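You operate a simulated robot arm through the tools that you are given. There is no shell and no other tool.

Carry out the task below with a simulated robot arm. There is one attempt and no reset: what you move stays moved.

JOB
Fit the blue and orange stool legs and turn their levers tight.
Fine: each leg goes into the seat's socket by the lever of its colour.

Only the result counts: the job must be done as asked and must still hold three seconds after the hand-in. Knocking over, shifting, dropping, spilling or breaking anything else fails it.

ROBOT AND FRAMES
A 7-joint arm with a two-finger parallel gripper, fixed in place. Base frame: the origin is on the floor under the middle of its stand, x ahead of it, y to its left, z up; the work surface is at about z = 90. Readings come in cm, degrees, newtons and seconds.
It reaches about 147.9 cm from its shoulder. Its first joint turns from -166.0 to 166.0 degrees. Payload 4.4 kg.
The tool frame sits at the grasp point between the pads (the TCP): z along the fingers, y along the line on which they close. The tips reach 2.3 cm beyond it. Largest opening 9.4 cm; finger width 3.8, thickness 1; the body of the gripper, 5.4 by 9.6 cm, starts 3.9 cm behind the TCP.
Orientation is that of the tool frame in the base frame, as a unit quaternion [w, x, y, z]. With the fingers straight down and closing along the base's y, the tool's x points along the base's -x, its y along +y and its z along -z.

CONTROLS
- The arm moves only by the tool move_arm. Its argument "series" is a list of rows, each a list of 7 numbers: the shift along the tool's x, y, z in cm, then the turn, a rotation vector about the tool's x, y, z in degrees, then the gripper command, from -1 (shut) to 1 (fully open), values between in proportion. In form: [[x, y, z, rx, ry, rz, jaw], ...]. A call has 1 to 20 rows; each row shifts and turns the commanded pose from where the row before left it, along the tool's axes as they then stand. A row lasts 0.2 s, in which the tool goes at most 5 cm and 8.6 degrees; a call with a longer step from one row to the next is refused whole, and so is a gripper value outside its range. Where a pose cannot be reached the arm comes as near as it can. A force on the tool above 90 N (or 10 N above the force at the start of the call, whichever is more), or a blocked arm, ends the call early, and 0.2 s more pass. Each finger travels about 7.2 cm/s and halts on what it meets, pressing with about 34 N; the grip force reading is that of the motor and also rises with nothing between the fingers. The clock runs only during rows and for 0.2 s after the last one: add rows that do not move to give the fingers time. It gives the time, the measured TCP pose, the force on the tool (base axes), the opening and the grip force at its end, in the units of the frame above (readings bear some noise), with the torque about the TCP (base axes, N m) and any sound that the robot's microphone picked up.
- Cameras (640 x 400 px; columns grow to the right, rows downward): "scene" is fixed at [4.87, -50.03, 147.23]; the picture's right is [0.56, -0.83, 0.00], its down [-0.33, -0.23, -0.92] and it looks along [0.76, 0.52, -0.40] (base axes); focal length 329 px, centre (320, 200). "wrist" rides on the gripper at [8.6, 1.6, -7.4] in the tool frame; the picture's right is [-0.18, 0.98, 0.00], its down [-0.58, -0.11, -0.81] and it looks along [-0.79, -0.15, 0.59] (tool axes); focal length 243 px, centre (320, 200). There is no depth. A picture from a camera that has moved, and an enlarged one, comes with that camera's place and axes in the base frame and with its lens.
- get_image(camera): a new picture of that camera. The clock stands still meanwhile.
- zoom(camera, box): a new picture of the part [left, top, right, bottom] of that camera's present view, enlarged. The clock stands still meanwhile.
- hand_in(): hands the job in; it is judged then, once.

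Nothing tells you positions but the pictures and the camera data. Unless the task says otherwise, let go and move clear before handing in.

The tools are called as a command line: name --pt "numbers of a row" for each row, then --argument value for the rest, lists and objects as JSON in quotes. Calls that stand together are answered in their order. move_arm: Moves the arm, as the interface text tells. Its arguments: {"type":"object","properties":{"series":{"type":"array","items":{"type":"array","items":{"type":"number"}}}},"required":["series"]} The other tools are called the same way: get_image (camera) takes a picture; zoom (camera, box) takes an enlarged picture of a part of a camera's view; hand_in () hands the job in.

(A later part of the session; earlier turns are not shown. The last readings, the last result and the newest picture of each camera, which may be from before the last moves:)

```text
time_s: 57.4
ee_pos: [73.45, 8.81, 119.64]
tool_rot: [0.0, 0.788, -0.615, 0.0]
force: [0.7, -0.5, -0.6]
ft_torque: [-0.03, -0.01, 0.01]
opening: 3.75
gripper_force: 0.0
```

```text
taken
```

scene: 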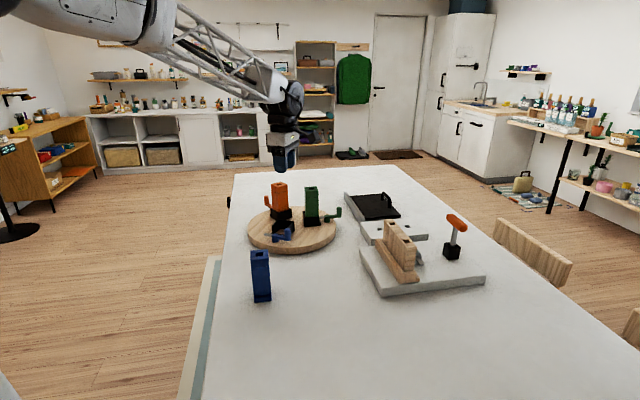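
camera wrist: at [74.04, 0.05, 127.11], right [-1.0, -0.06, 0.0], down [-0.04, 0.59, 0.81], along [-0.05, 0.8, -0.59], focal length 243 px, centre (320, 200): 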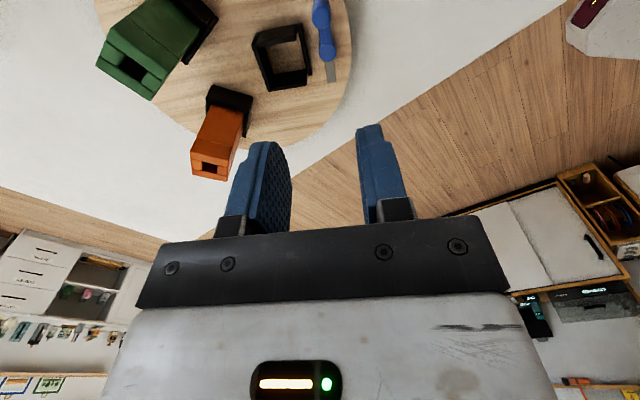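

The yaw is reachable and the gripper is above the blue knob. I'll descend to just above it and check alignment.

move_arm --pt "0 0 4.5 0 0 0 -0.2" --pt "0 0 4.5 0 0 0 -0.2" --pt "0 0 4.5 0 0 0 -0.2" --pt "0 0 4.3 0 0 0 -0.2" --pt "0 0 0 0 0 0 -0.2"

zoom --camera "wrist" --box '[230, 50, 410, 180]'

zoom --camera "scene" --box '[240, 180, 320, 260]'

```text
time_s: 58.6
ee_pos: [73.29, 8.88, 101.58]
tool_rot: [0.0, 0.788, -0.616, 0.0]
force: [-0.9, -0.2, 0.6]
ft_torque: [0.01, -0.01, 0.0]
opening: 3.77
gripper_force: 0.0
```

```text
3.08 times, centred on (320, 115) of wrist
camera zoom: at [73.9, 0.12, 109.03], right [-1.0, -0.06, 0.0], down [-0.04, 0.59, 0.81], along [-0.05, 0.81, -0.59], focal length 746 px, centre (320, 462)
```

zoom: 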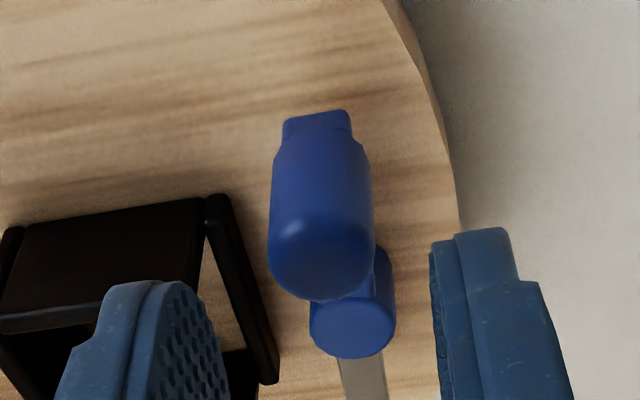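

```text
5.00 times, centred on (280, 220) of scene
camera zoom: at [4.87, -50.03, 147.23], right [0.56, -0.83, 0.0], down [-0.33, -0.23, -0.92], along [0.76, 0.52, -0.4], focal length 1645 px, centre (520, 100)
```

zoom: 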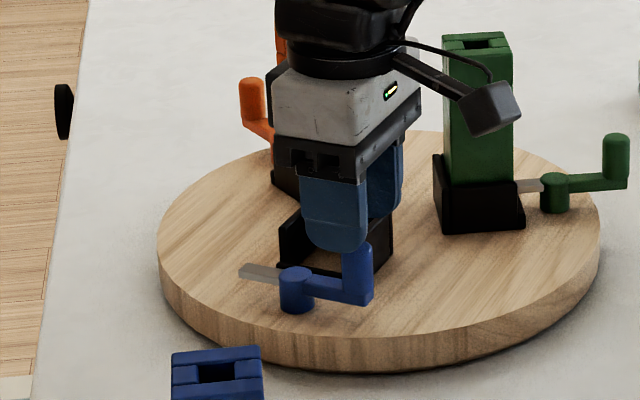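

Well aligned. I'll descend and close to a loose fork around the knob (2.2 cm) so that I only push tangentially and don't drag the seat, then pre-turn about 30°.

move_arm --pt "-0.1 0 1.5 0 0 0 -0.2" --pt "0 0 1.55 0 0 0 -0.2" --pt "0 0 0 0 0 0 -0.53" --pt "0 0 0 0 0 0 -0.53" --pt "0 0 0 0 0 0 -0.53"

move_arm --pt "-0.016 0.375 0 0 0 5 -0.53" --pt "-0.016 0.375 0 0 0 5 -0.53" --pt "-0.016 0.375 0 0 0 5 -0.53" --pt "0 0 0 0 0 0 -0.53"

zoom --camera "scene" --box '[240, 180, 320, 260]'

```text
time_s: 59.8
ee_pos: [73.41, 8.98, 98.73]
tool_rot: [0.0, 0.788, -0.616, 0.0]
force: [-0.9, 0.2, 0.4]
ft_torque: [0.01, 0.0, -0.01]
opening: 2.2
gripper_force: 0.1
```

```text
time_s: 60.8
ee_pos: [72.21, 8.91, 98.72]
tool_rot: [0.0, -0.701, 0.713, 0.0]
force: [2.0, -0.2, 0.6]
ft_torque: [-0.01, -0.03, -0.03]
opening: 2.29
gripper_force: 0.5
```

```text
5.00 times, centred on (280, 220) of scene
camera zoom: at [4.87, -50.03, 147.23], right [0.56, -0.83, 0.0], down [-0.33, -0.23, -0.92], along [0.76, 0.52, -0.4], focal length 1645 px, centre (520, 100)
```

zoom: 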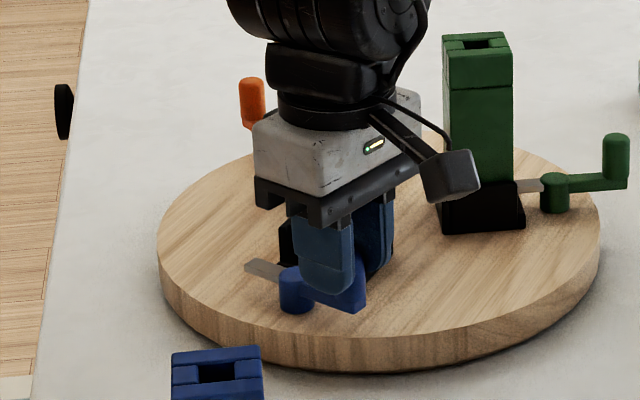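

The lever turns with only 2 N and the seat stays put. I'll do the rest of the pre-turn and then withdraw upward.

move_arm --pt "-0.016 0.375 0 0 0 5 -0.53" --pt "-0.016 0.375 0 0 0 5 -0.53" --pt "-0.016 0.375 0 0 0 5 -0.53" --pt "0 0 0 0 0 0 -0.53"

move_arm --pt "0 0 0 0 0 0 -0.2" --pt "0 0 0 0 0 0 -0.2" --pt "0 0 -4 0 0 0 -0.2" --pt "0 0 -5 0 0 0 0" --pt "0 0 -5 0 0 0 0.5" --pt "0 0 0 0 0 0 0.5"

zoom --camera "scene" --box '[240, 180, 320, 260]'

get_image --camera "wrist"

```text
time_s: 61.8
ee_pos: [71.22, 9.1, 98.69]
tool_rot: [0.0, -0.602, 0.799, 0.001]
force: [-0.2, -0.9, 0.5]
ft_torque: [0.0, -0.01, 0.01]
opening: 2.22
gripper_force: 0.2
```

```text
time_s: 63.2
ee_pos: [71.07, 9.18, 112.65]
tool_rot: [0.0, -0.601, 0.799, 0.001]
force: [-0.7, -0.1, 1.5]
ft_torque: [-0.01, -0.06, 0.0]
opening: 7.07
gripper_force: 0.0
```

```text
5.00 times, centred on (280, 220) of scene
camera zoom: at [4.87, -50.03, 147.23], right [0.56, -0.83, 0.0], down [-0.33, -0.23, -0.92], along [0.76, 0.52, -0.4], focal length 1645 px, centre (520, 100)
```

zoom: 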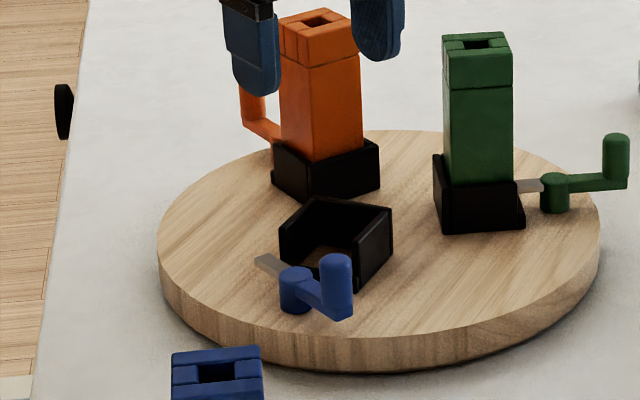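

```text
taken
camera wrist: at [67.12, 1.26, 120.23], right [-0.89, 0.45, 0.0], down [0.26, 0.53, 0.81], along [0.36, 0.72, -0.59], focal length 243 px, centre (320, 200)
```

wrist: 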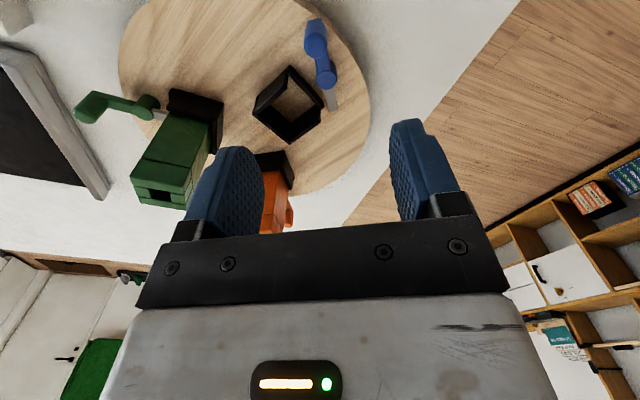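

Blue lever is pre-turned with the seat unmoved. Now I'll fly to the blue leg, aligning the gripper with its 45° faces.

move_arm --pt "2.67 3.04 0 0 0 0 0.5" --pt "2.67 3.04 0 0 0 0 0.5" --pt "2.67 3.04 0 0 0 0 0.5" --pt "2.67 3.04 0 0 0 0 0.5" --pt "2.67 3.04 0 0 0 0 0.5" --pt "0 0 0 0 0 7.25 0.5" --pt "0 0 0 0 0 7.25 0.5" --pt "0 0 0 0 0 7.25 0.5" --pt "0 0 0 0 0 7.25 0.5" --pt "0 0 0 0 0 0 0.5"

get_image --camera "wrist"

zoom --camera "scene" --box '[210, 160, 330, 310]'

```text
time_s: 65.4
ee_pos: [52.93, 0.47, 112.75]
tool_rot: [0.0, -0.381, 0.924, 0.0]
force: [0.8, -0.3, -0.1]
ft_torque: [-0.03, 0.03, -0.01]
opening: 7.03
gripper_force: 0.1
```

```text
taken
camera wrist: at [45.75, -4.61, 120.26], right [-0.56, 0.83, 0.0], down [0.49, 0.33, 0.81], along [0.67, 0.45, -0.59], focal length 243 px, centre (320, 200)
```

wrist: 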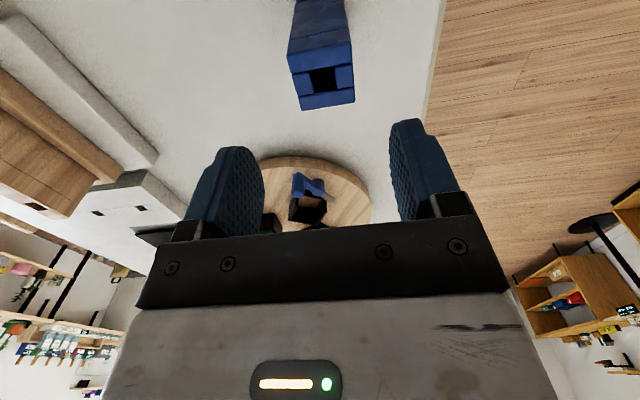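

```text
2.67 times, centred on (270, 235) of scene
camera zoom: at [4.87, -50.03, 147.23], right [0.56, -0.83, 0.0], down [-0.33, -0.23, -0.92], along [0.76, 0.52, -0.4], focal length 877 px, centre (453, 107)
```

zoom: 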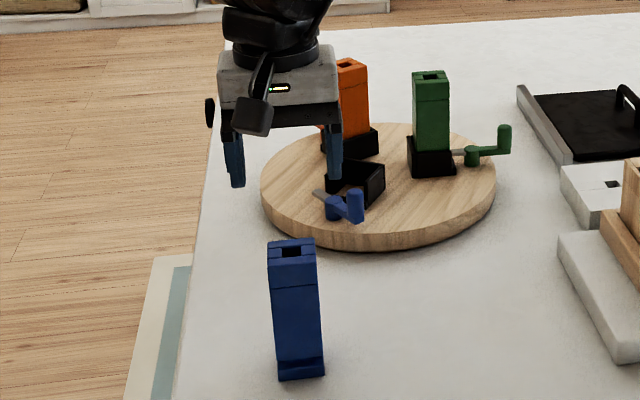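

The blue leg is in view ahead of the fingers. I'll zoom to measure its centre relative to the tool.

zoom --camera "wrist" --box '[250, 0, 390, 130]'

```text
3.08 times, centred on (320, 65) of wrist
camera zoom: at [45.75, -4.61, 120.26], right [-0.56, 0.83, 0.0], down [0.49, 0.33, 0.81], along [0.67, 0.45, -0.59], focal length 746 px, centre (320, 615)
```

zoom: 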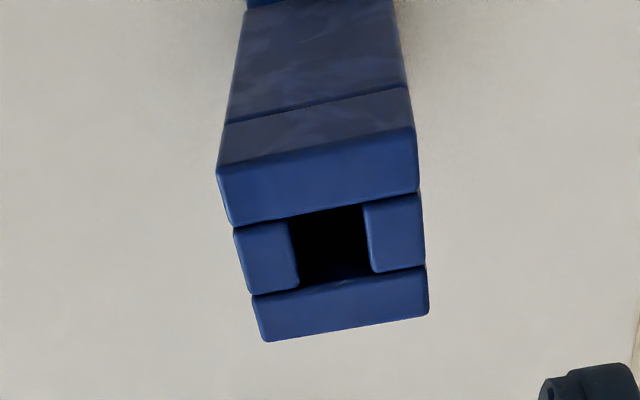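

The leg centre is at tool (-0.58, +0.18), yaw aligned. I'll correct, descend and grip it as with the orange one.

move_arm --pt "-0.58 0.18 3.9 0 0 0 0.5" --pt "0 0 4 0 0 0 0.5" --pt "0 0 4 0 0 0 0.5" --pt "0 0 0 0 0 0 0.5"

zoom --camera "scene" --box '[220, 210, 300, 310]'

get_image --camera "wrist"

```text
time_s: 66.4
ee_pos: [52.98, 0.78, 100.52]
tool_rot: [0.0, -0.383, 0.924, -0.001]
force: [0.1, -0.8, -0.3]
ft_torque: [0.02, 0.0, -0.02]
opening: 7.06
gripper_force: 0.0
```

```text
4.00 times, centred on (260, 260) of scene
camera zoom: at [4.87, -50.03, 147.23], right [0.56, -0.83, 0.0], down [-0.33, -0.23, -0.92], along [0.76, 0.52, -0.4], focal length 1316 px, centre (560, -40)
```

zoom: 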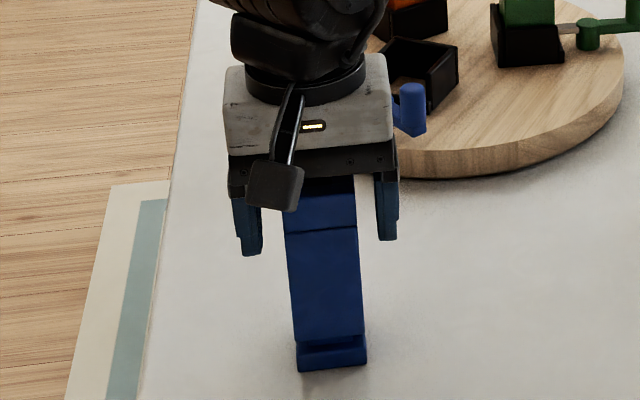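

```text
taken
camera wrist: at [45.76, -4.18, 108.08], right [-0.56, 0.83, 0.0], down [0.49, 0.33, 0.81], along [0.67, 0.46, -0.59], focal length 243 px, centre (320, 200)
```

wrist: 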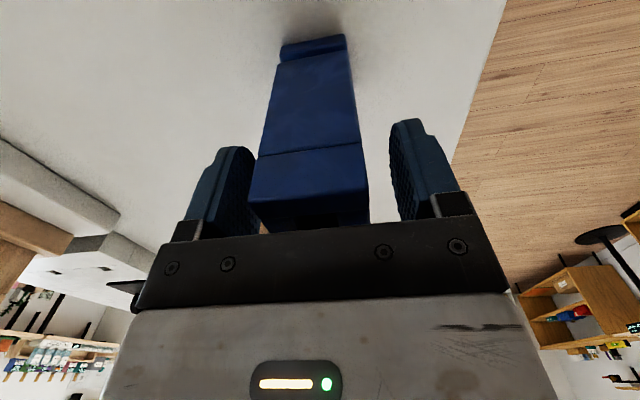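

The leg is centred between the fingers. I'll close the gripper and then lift straight up.

move_arm --pt "-0.15 0 -0.2 0 0 0 0.5" --pt "0 0 0 0 0 0 -0.2" --pt "0 0 0 0 0 0 -1" --pt "0 0 0 0 0 0 -1" --pt "0 0 0 0 0 0 -1"

move_arm --pt "0 0 -1 0 0 0 -1" --pt "0 0 -3 0 0 0 -1" --pt "0 0 -4 0 0 0 -1" --pt "0 0 -4.3 0 0 0 -1" --pt "0 0 0 0 0 0 -1"

zoom --camera "wrist" --box '[240, 20, 400, 120]'

zoom --camera "scene" --box '[210, 160, 330, 310]'

```text
time_s: 67.6
ee_pos: [53.08, 0.93, 100.93]
tool_rot: [0.001, -0.382, 0.924, 0.0]
force: [1.2, 0.2, 1.6]
ft_torque: [-0.04, -0.2, 0.01]
opening: 4.42
gripper_force: 34.0
```

```text
time_s: 68.8
ee_pos: [53.07, 0.99, 113.44]
tool_rot: [0.0, -0.383, 0.924, 0.0]
force: [-0.1, 0.7, -2.4]
ft_torque: [-0.03, -0.01, 0.0]
opening: 4.38
gripper_force: 34.2
```

```text
4.00 times, centred on (320, 70) of wrist
camera zoom: at [45.8, -3.96, 121.05], right [-0.56, 0.83, 0.0], down [0.49, 0.33, 0.81], along [0.67, 0.46, -0.59], focal length 970 px, centre (320, 720)
```

zoom: 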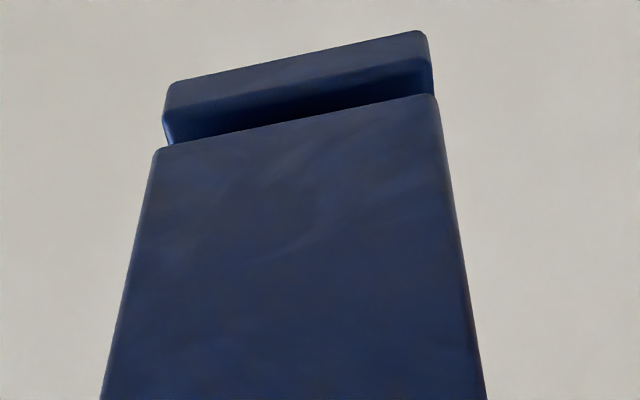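

```text
2.67 times, centred on (270, 235) of scene
camera zoom: at [4.87, -50.03, 147.23], right [0.56, -0.83, 0.0], down [-0.33, -0.23, -0.92], along [0.76, 0.52, -0.4], focal length 877 px, centre (453, 107)
```

zoom: 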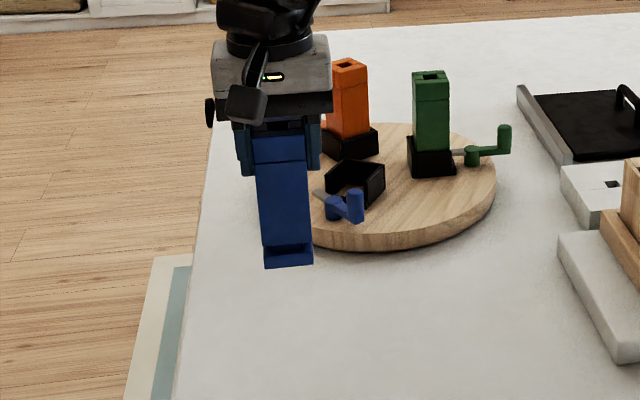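

The blue leg is held upright and centred. I'll carry it over the blue socket and turn it 32° clockwise to match.

move_arm --pt "-3.843 -1.123 0 0 0 0 -1" --pt "-3.843 -1.123 0 0 0 0 -1" --pt "-3.843 -1.123 0 0 0 0 -1" --pt "-3.843 -1.123 0 0 0 0 -1" --pt "-3.843 -1.123 0 0 0 0 -1" --pt "-3.843 -1.123 0 0 0 0 -1" --pt "-3.843 -1.123 0 0 0 0 -1" --pt "0 0 0 0 0 8 -1" --pt "0 0 0 0 0 8 -1" --pt "0 0 0 0 0 8 -1" --pt "0 0 0 0 0 8 -1" --pt "0 0 0 0 0 0 -1"

get_image --camera "wrist"

zoom --camera "scene" --box '[240, 150, 350, 260]'

```text
time_s: 71.4
ee_pos: [77.79, 14.61, 113.47]
tool_rot: [0.0, -0.112, 0.994, 0.0]
force: [-0.2, 0.5, -3.2]
ft_torque: [-0.01, -0.01, -0.02]
opening: 4.4
gripper_force: 34.1
```

```text
taken
camera wrist: at [69.08, 14.14, 120.96], right [-0.04, 1.0, 0.0], down [0.59, 0.02, 0.81], along [0.81, 0.03, -0.59], focal length 243 px, centre (320, 200)
```

wrist: 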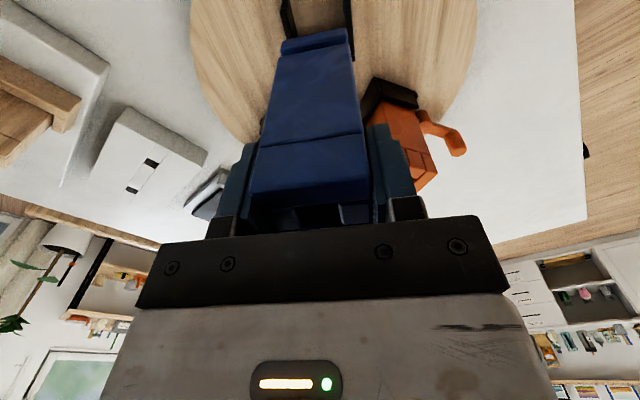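

```text
3.64 times, centred on (295, 205) of scene
camera zoom: at [4.87, -50.03, 147.23], right [0.56, -0.83, 0.0], down [-0.33, -0.23, -0.92], along [0.76, 0.52, -0.4], focal length 1196 px, centre (411, 182)
```

zoom: 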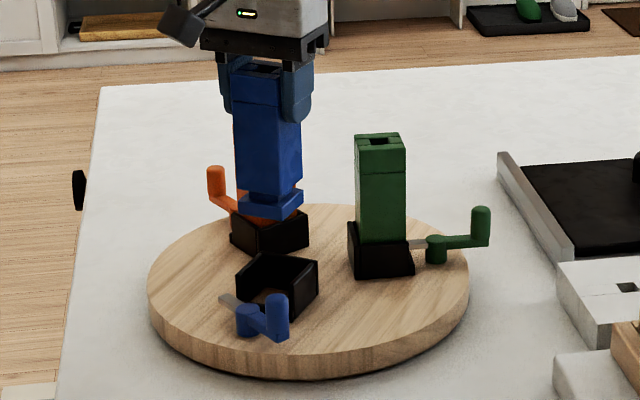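

I'm above the blue socket. I'll lower to just over the rim with a small correction and inspect.

move_arm --pt "0.1 -0.1 2.7 0 0 0 -1" --pt "0 0 2.6 0 0 0 -1" --pt "0 0 0 0 0 0 -1"

zoom --camera "wrist" --box '[260, 0, 380, 75]'

zoom --camera "scene" --box '[265, 200, 305, 240]'

```text
time_s: 72.2
ee_pos: [77.73, 14.48, 108.09]
tool_rot: [0.001, -0.114, 0.994, 0.0]
force: [-0.1, 0.5, -2.2]
ft_torque: [0.01, -0.03, -0.01]
opening: 4.39
gripper_force: 33.8
```

```text
5.33 times, centred on (320, 38) of wrist
camera zoom: at [68.98, 14.02, 115.58], right [-0.04, 1.0, 0.0], down [0.59, 0.02, 0.81], along [0.81, 0.03, -0.59], focal length 1294 px, centre (320, 1067)
```

zoom: 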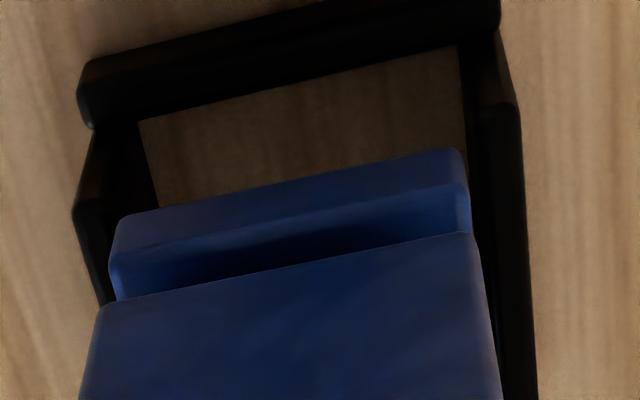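

```text
10.00 times, centred on (285, 220) of scene
camera zoom: at [4.87, -50.03, 147.23], right [0.56, -0.83, 0.0], down [-0.33, -0.23, -0.92], along [0.76, 0.52, -0.4], focal length 3290 px, centre (670, 0)
```

zoom: 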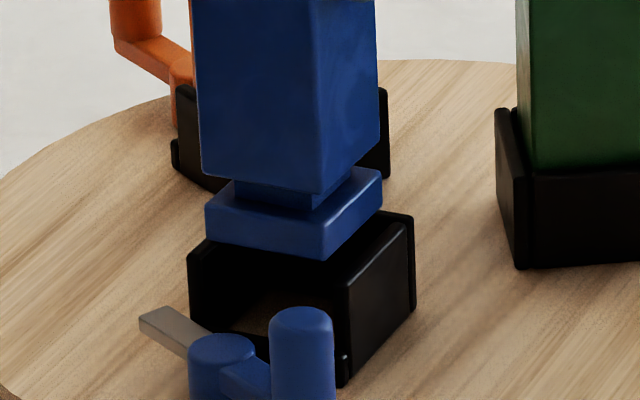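

I'll zoom on the left and right rim edges to fine-tune the sideways and depth position.

zoom --camera "wrist" --box '[268, 10, 308, 60]'

zoom --camera "wrist" --box '[330, 0, 370, 50]'

zoom --camera "scene" --box '[272, 212, 296, 236]'

```text
8.00 times, centred on (288, 35) of wrist
camera zoom: at [68.98, 14.02, 115.58], right [-0.04, 1.0, 0.0], down [0.59, 0.02, 0.81], along [0.81, 0.03, -0.59], focal length 1941 px, centre (576, 1520)
```

zoom: 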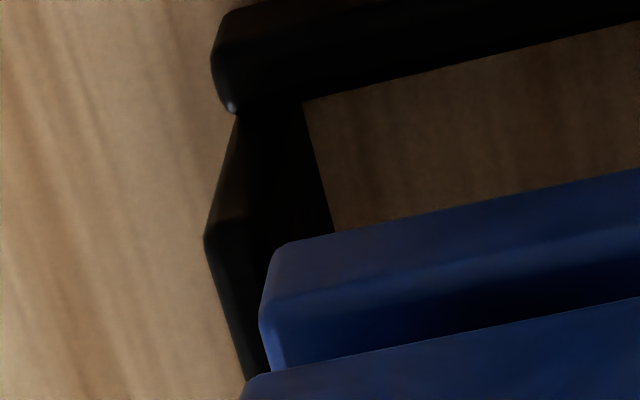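

```text
8.00 times, centred on (350, 25) of wrist
camera zoom: at [68.98, 14.02, 115.58], right [-0.04, 1.0, 0.0], down [0.59, 0.02, 0.81], along [0.81, 0.03, -0.59], focal length 1941 px, centre (80, 1600)
```

zoom: 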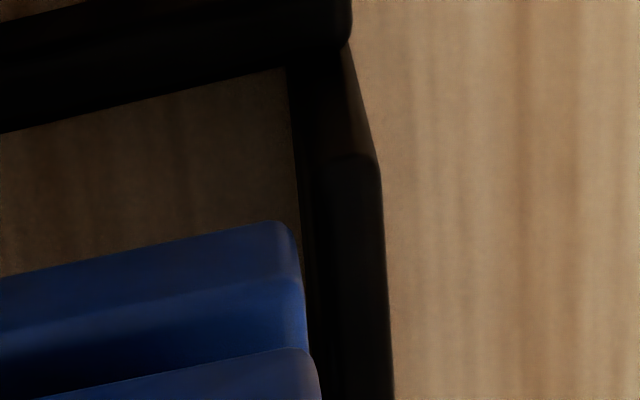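

```text
16.00 times, centred on (284, 224) of scene
camera zoom: at [4.87, -50.03, 147.23], right [0.56, -0.83, 0.0], down [-0.33, -0.23, -0.92], along [0.76, 0.52, -0.4], focal length 5264 px, centre (896, -184)
```

zoom: 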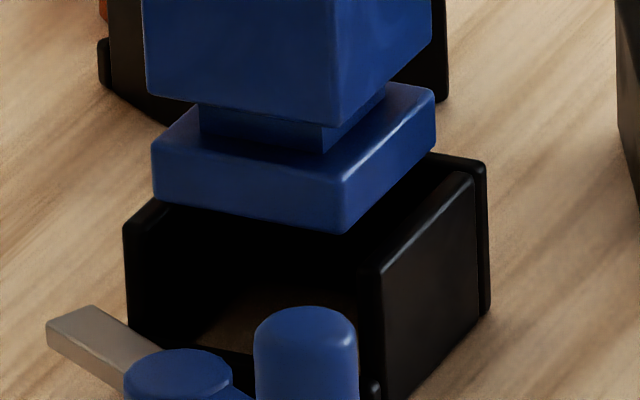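

The foot is centred sideways but about 0.2 cm too far toward the lever. I'll shift it inward and lower gently into the rim.

move_arm --pt "-0.22 0.04 0 0 0 0 -1" --pt "0 0 0.4 0 0 0 -1" --pt "0 0 0.4 0 0 0 -1" --pt "0 0 0 0 0 0 -1"

zoom --camera "scene" --box '[272, 212, 296, 236]'

zoom --camera "wrist" --box '[260, 0, 380, 75]'

```text
time_s: 73.2
ee_pos: [78.1, 14.49, 107.36]
tool_rot: [0.0, -0.113, 0.994, 0.0]
force: [-0.3, 0.2, -1.6]
ft_torque: [0.04, -0.02, -0.02]
opening: 4.37
gripper_force: 33.9
```

```text
16.00 times, centred on (284, 224) of scene
camera zoom: at [4.87, -50.03, 147.23], right [0.56, -0.83, 0.0], down [-0.33, -0.23, -0.92], along [0.76, 0.52, -0.4], focal length 5264 px, centre (896, -184)
```

zoom: 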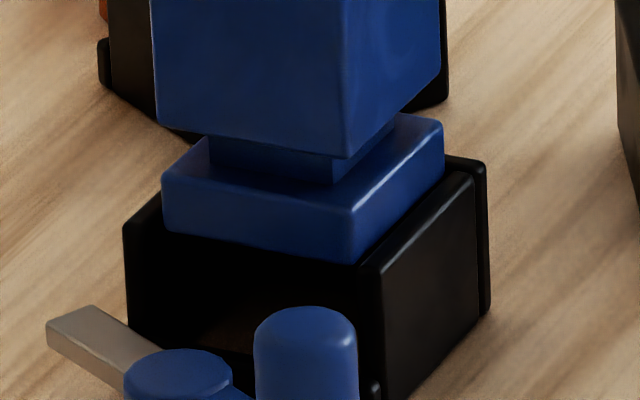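

```text
5.33 times, centred on (320, 38) of wrist
camera zoom: at [69.23, 14.02, 114.77], right [-0.04, 1.0, 0.0], down [0.59, 0.02, 0.81], along [0.81, 0.03, -0.59], focal length 1294 px, centre (320, 1067)
```

zoom: 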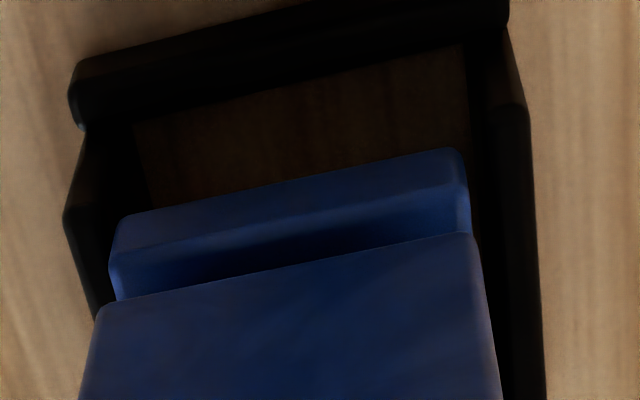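

The foot is now about centred at rim height. I'll nudge 0.07 cm sideways and keep lowering in small steps.

move_arm --pt "0 0.07 0 0 0 0 -1" --pt "0 0 0.4 0 0 0 -1" --pt "0 0 0.4 0 0 0 -1" --pt "0 0 0 0 0 0 -1"

zoom --camera "scene" --box '[272, 212, 296, 236]'

```text
time_s: 74.2
ee_pos: [77.99, 14.34, 106.44]
tool_rot: [0.0, -0.112, 0.994, 0.0]
force: [0.5, -0.1, -3.4]
ft_torque: [0.0, -0.02, 0.03]
opening: 4.37
gripper_force: 34.6
```

```text
16.00 times, centred on (284, 224) of scene
camera zoom: at [4.87, -50.03, 147.23], right [0.56, -0.83, 0.0], down [-0.33, -0.23, -0.92], along [0.76, 0.52, -0.4], focal length 5264 px, centre (896, -184)
```

zoom: 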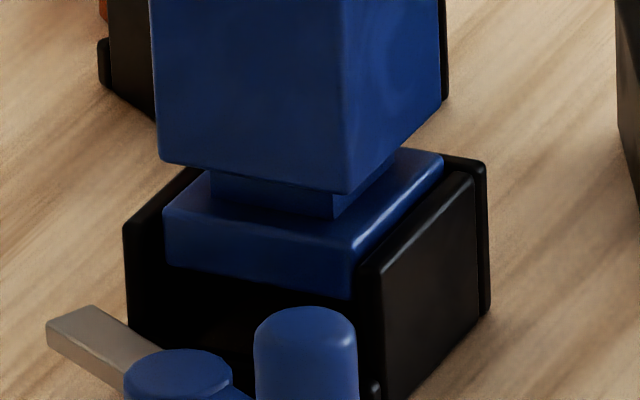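

The foot is inside the rim with no contact force. I'll continue lowering.

move_arm --pt "0 0 0.4 0 0 0 -1" --pt "0 0 0.4 0 0 0 -1" --pt "0 0 0.4 0 0 0 -1" --pt "0 0 0 0 0 0 -1"

move_arm --pt "0 0 0.4 0 0 0 -1" --pt "0 0 0.3 0 0 0 -1" --pt "0 0 0.3 0 0 0 -1" --pt "0 0 0 0 0 0 -1"

zoom --camera "scene" --box '[265, 200, 305, 240]'

```text
time_s: 75.2
ee_pos: [77.97, 14.45, 105.22]
tool_rot: [0.0, -0.113, 0.994, 0.0]
force: [-0.1, -0.5, -2.3]
ft_torque: [-0.02, 0.02, 0.01]
opening: 4.38
gripper_force: 34.7
```

```text
time_s: 76.2
ee_pos: [77.88, 14.47, 104.22]
tool_rot: [0.0, -0.113, 0.994, 0.0]
force: [0.1, -0.2, -3.5]
ft_torque: [-0.01, -0.01, 0.0]
opening: 4.39
gripper_force: 33.4
```

```text
10.00 times, centred on (285, 220) of scene
camera zoom: at [4.87, -50.03, 147.23], right [0.56, -0.83, 0.0], down [-0.33, -0.23, -0.92], along [0.76, 0.52, -0.4], focal length 3290 px, centre (670, 0)
```

zoom: 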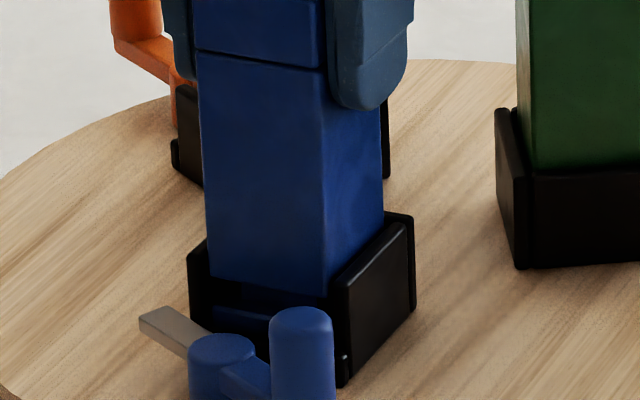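

Still free. The last few millimetres go in 0.15–0.2 cm steps until contact with the socket floor.

move_arm --pt "0 0 0.2 0 0 0 -1" --pt "0 0 0.2 0 0 0 -1" --pt "0 0 0 0 0 0 -1"

move_arm --pt "0 0 0.15 0 0 0 -1" --pt "0 0 0.1 0 0 0 -1" --pt "0 0 0 0 0 0 -1"

```text
time_s: 77.0
ee_pos: [77.91, 14.56, 103.94]
tool_rot: [0.001, -0.113, 0.994, 0.0]
force: [2.1, -2.4, 4.2]
ft_torque: [-0.19, -0.08, 0.05]
opening: 4.4
gripper_force: 33.8
```

```text
time_s: 77.8
ee_pos: [77.98, 14.52, 103.73]
tool_rot: [0.001, -0.112, 0.994, 0.001]
force: [1.1, 0.9, 29.3]
ft_torque: [0.16, -0.17, 0.0]
opening: 4.34
gripper_force: 34.1
```

Contact at about the expected floor height. I'll check visually before releasing.

zoom --camera "scene" --box '[270, 205, 300, 240]'

zoom --camera "scene" --box '[240, 160, 350, 250]'

```text
11.43 times, centred on (285, 222) of scene
camera zoom: at [4.87, -50.03, 147.23], right [0.56, -0.83, 0.0], down [-0.33, -0.23, -0.92], along [0.76, 0.52, -0.4], focal length 3760 px, centre (720, -57)
```

zoom: 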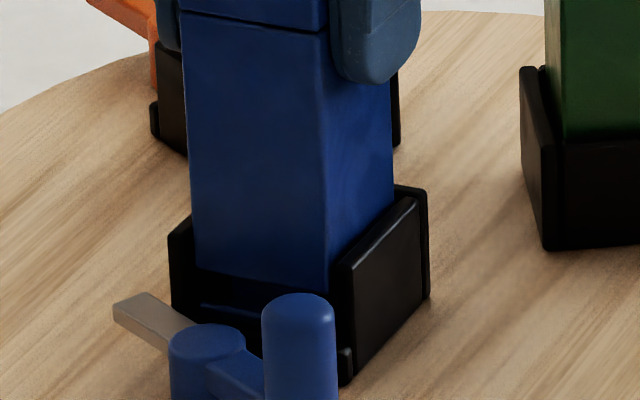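

```text
4.44 times, centred on (295, 205) of scene
camera zoom: at [4.87, -50.03, 147.23], right [0.56, -0.83, 0.0], down [-0.33, -0.23, -0.92], along [0.76, 0.52, -0.4], focal length 1462 px, centre (431, 178)
```

zoom: 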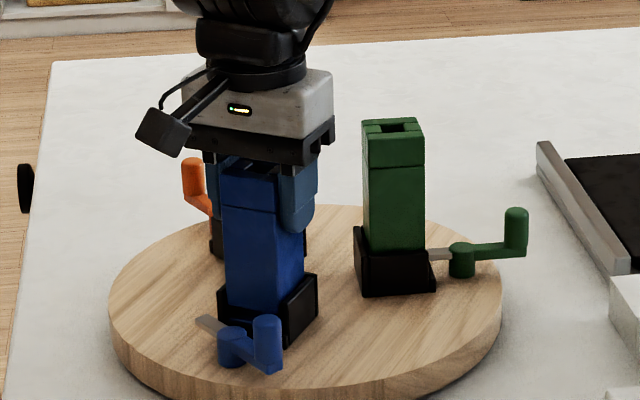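

The body's lower edge is about 2.4 cm above the socket floor, so the leg is fully seated. I'll relieve the pressure, release and rise.

move_arm --pt "0 0 -0.2 0 0 0 -1" --pt "0 0 0 0 0 0 -0.04" --pt "0 0 0 0 0 0 0.1" --pt "0 0 0 0 0 0 0.3" --pt "0 0 0 0 0 0 0.3"

move_arm --pt "0 0 -1 0 0 0 0.3" --pt "0 0 -3 0 0 0 0.3" --pt "0 0 -4 0 0 0 0.3" --pt "0 0 -4 0 0 0 0.3" --pt "0 0 0 0 0 0 0.3"

zoom --camera "scene" --box '[240, 160, 350, 250]'

zoom --camera "wrist" --box '[200, 0, 440, 150]'

```text
time_s: 79.0
ee_pos: [77.92, 14.57, 103.87]
tool_rot: [0.0, -0.113, 0.994, 0.0]
force: [-0.1, 0.4, 0.4]
ft_torque: [-0.01, 0.01, 0.01]
opening: 6.09
gripper_force: 0.1
```

```text
time_s: 80.2
ee_pos: [77.93, 14.44, 115.66]
tool_rot: [0.001, -0.114, 0.994, 0.0]
force: [-0.6, -0.5, 0.6]
ft_torque: [0.0, -0.01, 0.0]
opening: 6.13
gripper_force: 0.2
```

```text
4.44 times, centred on (295, 205) of scene
camera zoom: at [4.87, -50.03, 147.23], right [0.56, -0.83, 0.0], down [-0.33, -0.23, -0.92], along [0.76, 0.52, -0.4], focal length 1462 px, centre (431, 178)
```

zoom: 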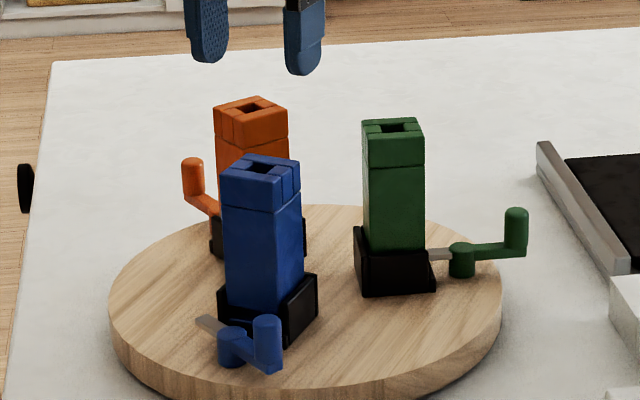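

```text
2.67 times, centred on (320, 75) of wrist
camera zoom: at [69.22, 14.09, 123.26], right [-0.04, 1.0, 0.0], down [0.59, 0.02, 0.81], along [0.81, 0.03, -0.59], focal length 647 px, centre (320, 533)
```

zoom: 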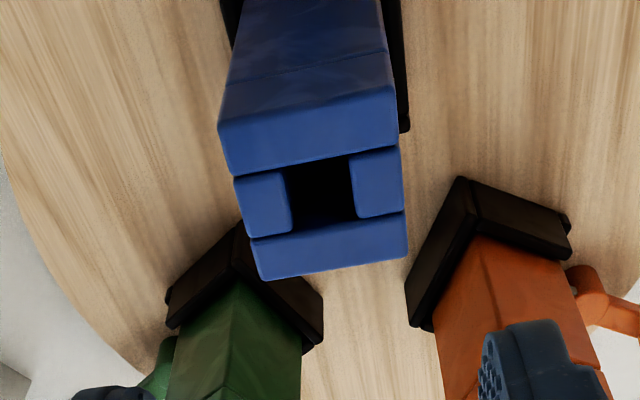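

All three legs stand at the same height. Now I'll go over the blue knob (about (71.2, 9.1)) with the gripper aligned along the handle to finish its turn.

move_arm --pt "3.86 -1.86 0 0 0 0 0.1" --pt "3.86 -1.86 0 0 0 0 -0.2" --pt "0 0 0 0 0 -7.6 -0.2" --pt "0 0 0 0 0 -7.6 -0.2" --pt "0 0 0 0 0 -7.6 -0.2" --pt "0 0 0 0 0 -7.6 -0.2" --pt "0 0 0 0 0 -7.6 -0.2" --pt "0 0 0 0 0 -7.6 -0.2" --pt "0 0 0 0 0 -7.6 -0.2" --pt "0 0 0 0 0 -7.6 -0.2" --pt "0 0 4.5 0 0 0 -0.2" --pt "0 0 4.5 0 0 0 -0.2" --pt "0 0 4.5 0 0 0 -0.2" --pt "0 0 0 0 0 0 -0.2"

zoom --camera "wrist" --box '[230, 50, 410, 180]'

zoom --camera "scene" --box '[240, 180, 320, 260]'

```text
time_s: 83.2
ee_pos: [71.11, 8.84, 102.24]
tool_rot: [0.0, -0.601, 0.799, 0.0]
force: [-0.8, -0.9, -0.1]
ft_torque: [0.01, 0.02, 0.01]
opening: 3.73
gripper_force: 0.1
```

```text
3.08 times, centred on (320, 115) of wrist
camera zoom: at [67.22, 1.02, 109.7], right [-0.89, 0.45, 0.0], down [0.27, 0.53, 0.81], along [0.36, 0.72, -0.59], focal length 746 px, centre (320, 462)
```

zoom: 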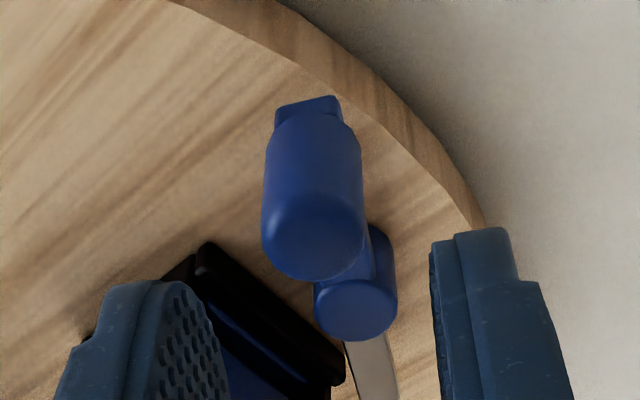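

```text
5.00 times, centred on (280, 220) of scene
camera zoom: at [4.87, -50.03, 147.23], right [0.56, -0.83, 0.0], down [-0.33, -0.23, -0.92], along [0.76, 0.52, -0.4], focal length 1645 px, centre (520, 100)
```

zoom: 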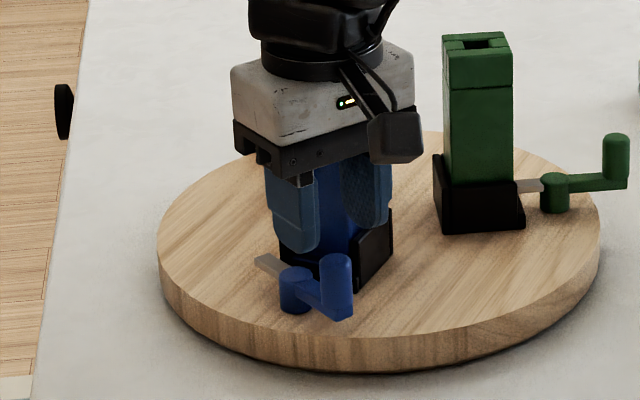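

Knob is within 0.3 cm of the axis. I'll correct, descend and form the loose fork around it again.

move_arm --pt "-0.2 -0.08 1.8 0 0 0 -0.2" --pt "0 0 1.75 0 0 0 -0.2" --pt "0 0 0 0 0 0 -0.53" --pt "0 0 0 0 0 0 -0.53" --pt "0 0 0 0 0 0 -0.53"

zoom --camera "scene" --box '[240, 180, 320, 260]'

zoom --camera "wrist" --box '[240, 90, 400, 240]'

```text
time_s: 84.4
ee_pos: [71.3, 9.09, 98.69]
tool_rot: [0.001, -0.601, 0.8, 0.0]
force: [0.1, 0.4, 0.2]
ft_torque: [0.01, -0.01, -0.05]
opening: 2.17
gripper_force: 0.1
```

```text
5.00 times, centred on (280, 220) of scene
camera zoom: at [4.87, -50.03, 147.23], right [0.56, -0.83, 0.0], down [-0.33, -0.23, -0.92], along [0.76, 0.52, -0.4], focal length 1645 px, centre (520, 100)
```

zoom: 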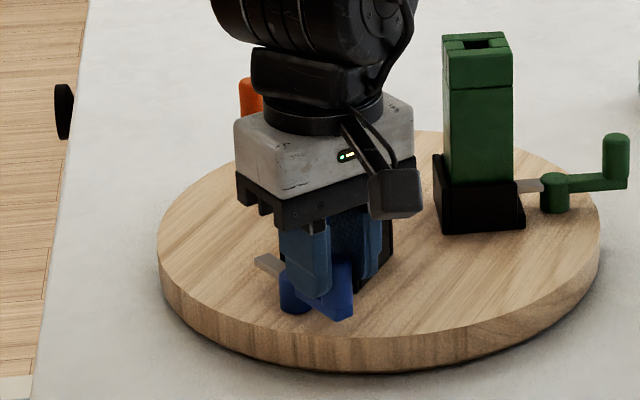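

```text
2.67 times, centred on (320, 165) of wrist
camera zoom: at [67.41, 1.31, 106.21], right [-0.89, 0.45, 0.0], down [0.27, 0.53, 0.81], along [0.36, 0.72, -0.59], focal length 647 px, centre (320, 293)
```

zoom: 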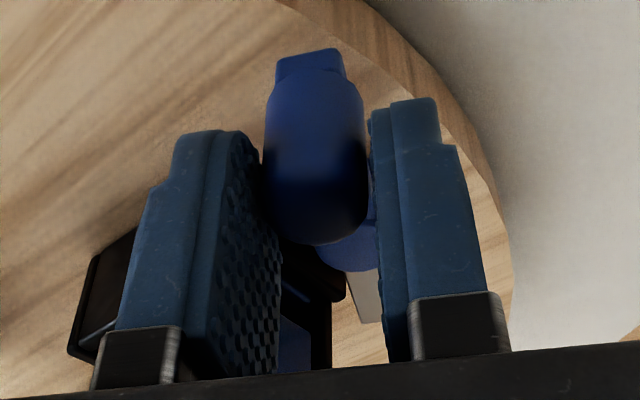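

The fork surrounds the knob with no force. I'll turn in short batches.

move_arm --pt "-0.016 0.375 0 0 0 5 -0.53" --pt "-0.016 0.375 0 0 0 5 -0.53" --pt "-0.016 0.375 0 0 0 5 -0.53" --pt "-0.016 0.375 0 0 0 5 -0.53" --pt "0 0 0 0 0 0 -0.53"

zoom --camera "scene" --box '[240, 180, 320, 260]'

zoom --camera "wrist" --box '[240, 90, 400, 240]'

```text
time_s: 85.6
ee_pos: [70.07, 9.89, 98.7]
tool_rot: [0.0, -0.452, 0.892, 0.0]
force: [0.8, 0.0, 0.8]
ft_torque: [0.01, -0.03, -0.02]
opening: 2.23
gripper_force: 0.3
```

```text
5.00 times, centred on (280, 220) of scene
camera zoom: at [4.87, -50.03, 147.23], right [0.56, -0.83, 0.0], down [-0.33, -0.23, -0.92], along [0.76, 0.52, -0.4], focal length 1645 px, centre (520, 100)
```

zoom: 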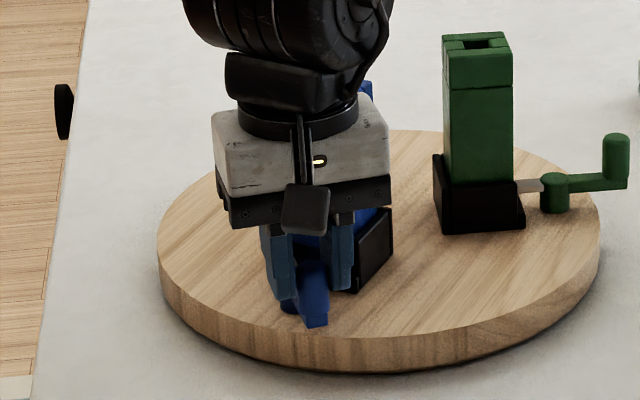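

```text
2.67 times, centred on (320, 165) of wrist
camera zoom: at [63.66, 3.94, 106.17], right [-0.68, 0.73, 0.0], down [0.43, 0.4, 0.81], along [0.59, 0.55, -0.59], focal length 647 px, centre (320, 293)
```

zoom: 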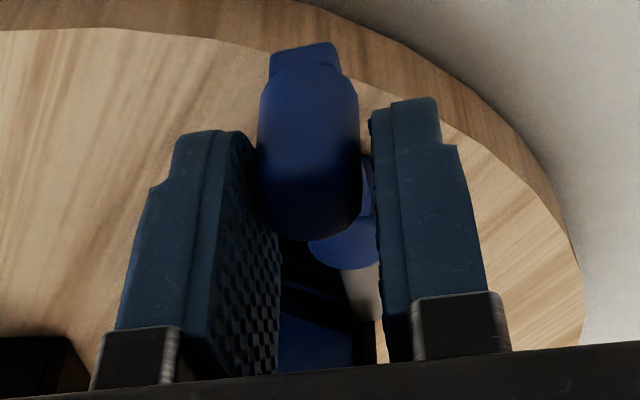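

It turns freely and the seat is still. I'll continue another 20°.

move_arm --pt "-0.016 0.375 0 0 0 5 -0.53" --pt "-0.016 0.375 0 0 0 5 -0.53" --pt "-0.016 0.375 0 0 0 5 -0.53" --pt "-0.016 0.375 0 0 0 5 -0.53" --pt "0 0 0 0 0 0 -0.53"

zoom --camera "scene" --box '[240, 180, 320, 260]'

zoom --camera "wrist" --box '[240, 90, 400, 240]'

```text
time_s: 86.8
ee_pos: [68.89, 11.07, 98.78]
tool_rot: [0.001, -0.29, 0.957, 0.0]
force: [-0.5, 0.4, 0.4]
ft_torque: [-0.01, 0.0, 0.01]
opening: 2.2
gripper_force: 0.0
```

```text
5.00 times, centred on (280, 220) of scene
camera zoom: at [4.87, -50.03, 147.23], right [0.56, -0.83, 0.0], down [-0.33, -0.23, -0.92], along [0.76, 0.52, -0.4], focal length 1645 px, centre (520, 100)
```

zoom: 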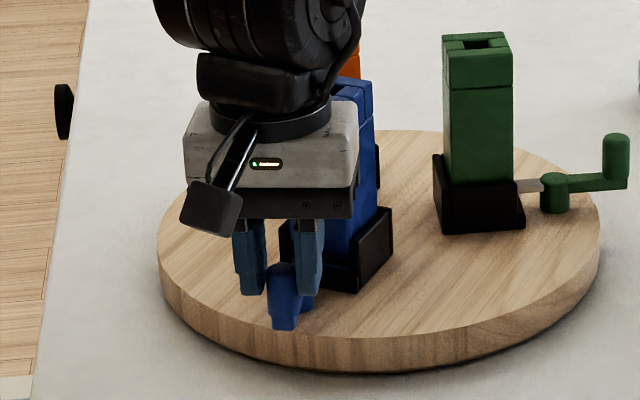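

```text
2.67 times, centred on (320, 165) of wrist
camera zoom: at [60.91, 7.66, 106.27], right [-0.39, 0.92, 0.0], down [0.54, 0.23, 0.81], along [0.74, 0.32, -0.59], focal length 647 px, centre (320, 293)
```

zoom: 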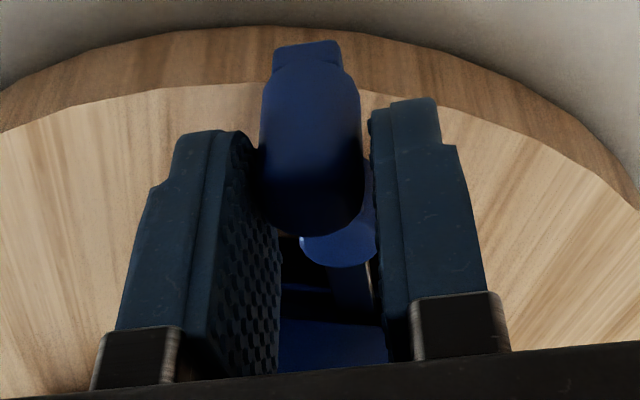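

Still free at about 70°. I'll continue toward 90° in smaller steps.

move_arm --pt "-0.016 0.375 0 0 0 5 -0.53" --pt "-0.016 0.375 0 0 0 5 -0.53" --pt "-0.016 0.375 0 0 0 5 -0.53" --pt "0 0 0 0 0 0 -0.53"

move_arm --pt "-0.005 0.225 0 0 0 3 -0.53" --pt "0 0 0 0 0 0 -0.53"

zoom --camera "wrist" --box '[240, 90, 400, 240]'

zoom --camera "scene" --box '[240, 180, 320, 260]'

```text
time_s: 87.8
ee_pos: [68.5, 12.29, 98.72]
tool_rot: [-0.001, -0.163, 0.987, 0.0]
force: [-0.2, 0.5, 0.4]
ft_torque: [0.04, -0.02, -0.01]
opening: 2.23
gripper_force: 0.0
```

```text
time_s: 88.4
ee_pos: [68.45, 12.39, 98.69]
tool_rot: [0.0, -0.137, 0.991, -0.001]
force: [-0.1, -1.2, 0.3]
ft_torque: [-0.01, 0.01, -0.01]
opening: 2.22
gripper_force: 0.1
```

```text
2.67 times, centred on (320, 165) of wrist
camera zoom: at [59.68, 11.51, 106.23], right [-0.09, 1.0, 0.0], down [0.59, 0.05, 0.81], along [0.8, 0.07, -0.59], focal length 647 px, centre (320, 293)
```

zoom: 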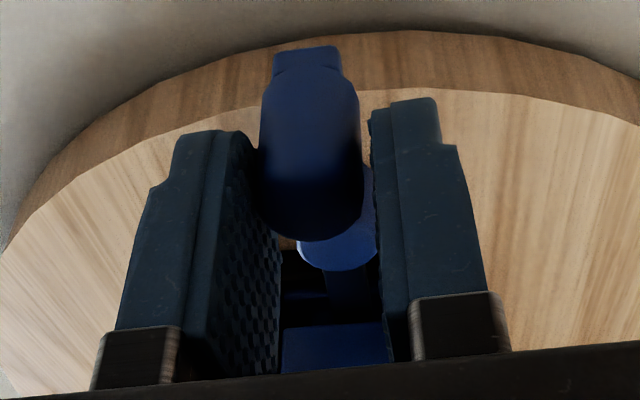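

```text
5.00 times, centred on (280, 220) of scene
camera zoom: at [4.87, -50.03, 147.23], right [0.56, -0.83, 0.0], down [-0.33, -0.23, -0.92], along [0.76, 0.52, -0.4], focal length 1645 px, centre (520, 100)
```

zoom: 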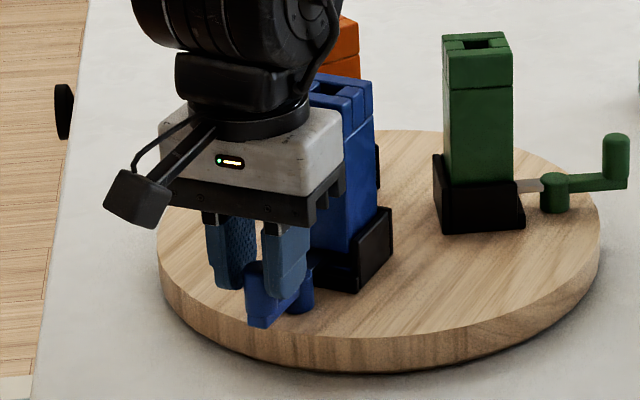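

At about 87° of turn with no force. I'll step 2° at a time now to find the stop without shoving the seat.

move_arm --pt "-0.003 0.15 0 0 0 2 -0.53" --pt "0 0 0 0 0 0 -0.53"

move_arm --pt "-0.003 0.15 0 0 0 2 -0.53" --pt "0 0 0 0 0 0 -0.53"

zoom --camera "scene" --box '[240, 180, 320, 260]'

zoom --camera "wrist" --box '[240, 90, 400, 240]'

```text
time_s: 89.0
ee_pos: [68.32, 12.48, 98.73]
tool_rot: [0.0, -0.12, 0.993, -0.001]
force: [3.4, -7.0, -2.7]
ft_torque: [-0.1, -0.06, 0.02]
opening: 2.49
gripper_force: 3.5
```

```text
time_s: 89.6
ee_pos: [68.35, 12.63, 98.89]
tool_rot: [0.0, -0.102, 0.995, 0.001]
force: [3.1, -9.9, 0.3]
ft_torque: [-0.22, -0.08, 0.07]
opening: 2.66
gripper_force: 4.9
```

```text
5.00 times, centred on (280, 220) of scene
camera zoom: at [4.87, -50.03, 147.23], right [0.56, -0.83, 0.0], down [-0.33, -0.23, -0.92], along [0.76, 0.52, -0.4], focal length 1645 px, centre (520, 100)
```

zoom: 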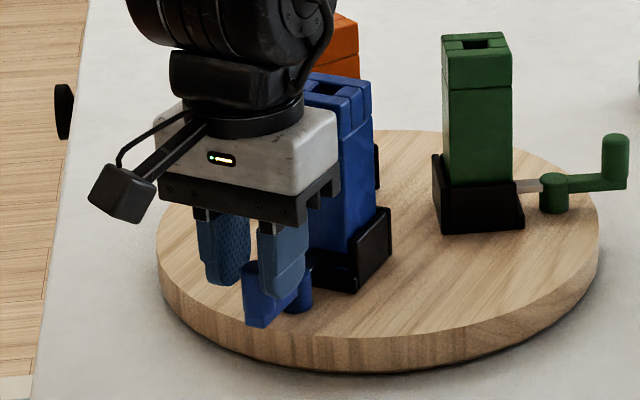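

```text
2.67 times, centred on (320, 165) of wrist
camera zoom: at [59.58, 12.48, 106.31], right [-0.02, 1.0, 0.0], down [0.59, 0.01, 0.81], along [0.81, 0.02, -0.59], focal length 647 px, centre (320, 293)
```

zoom: 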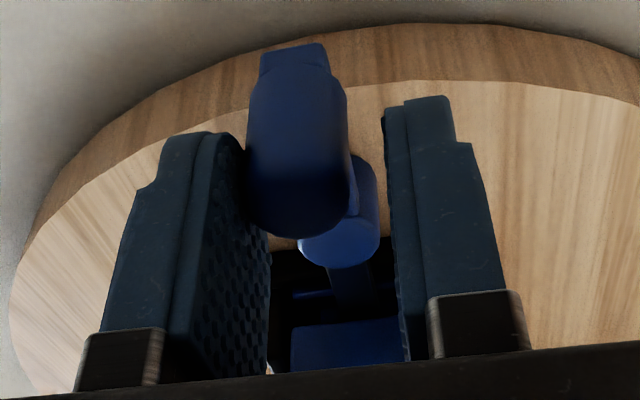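

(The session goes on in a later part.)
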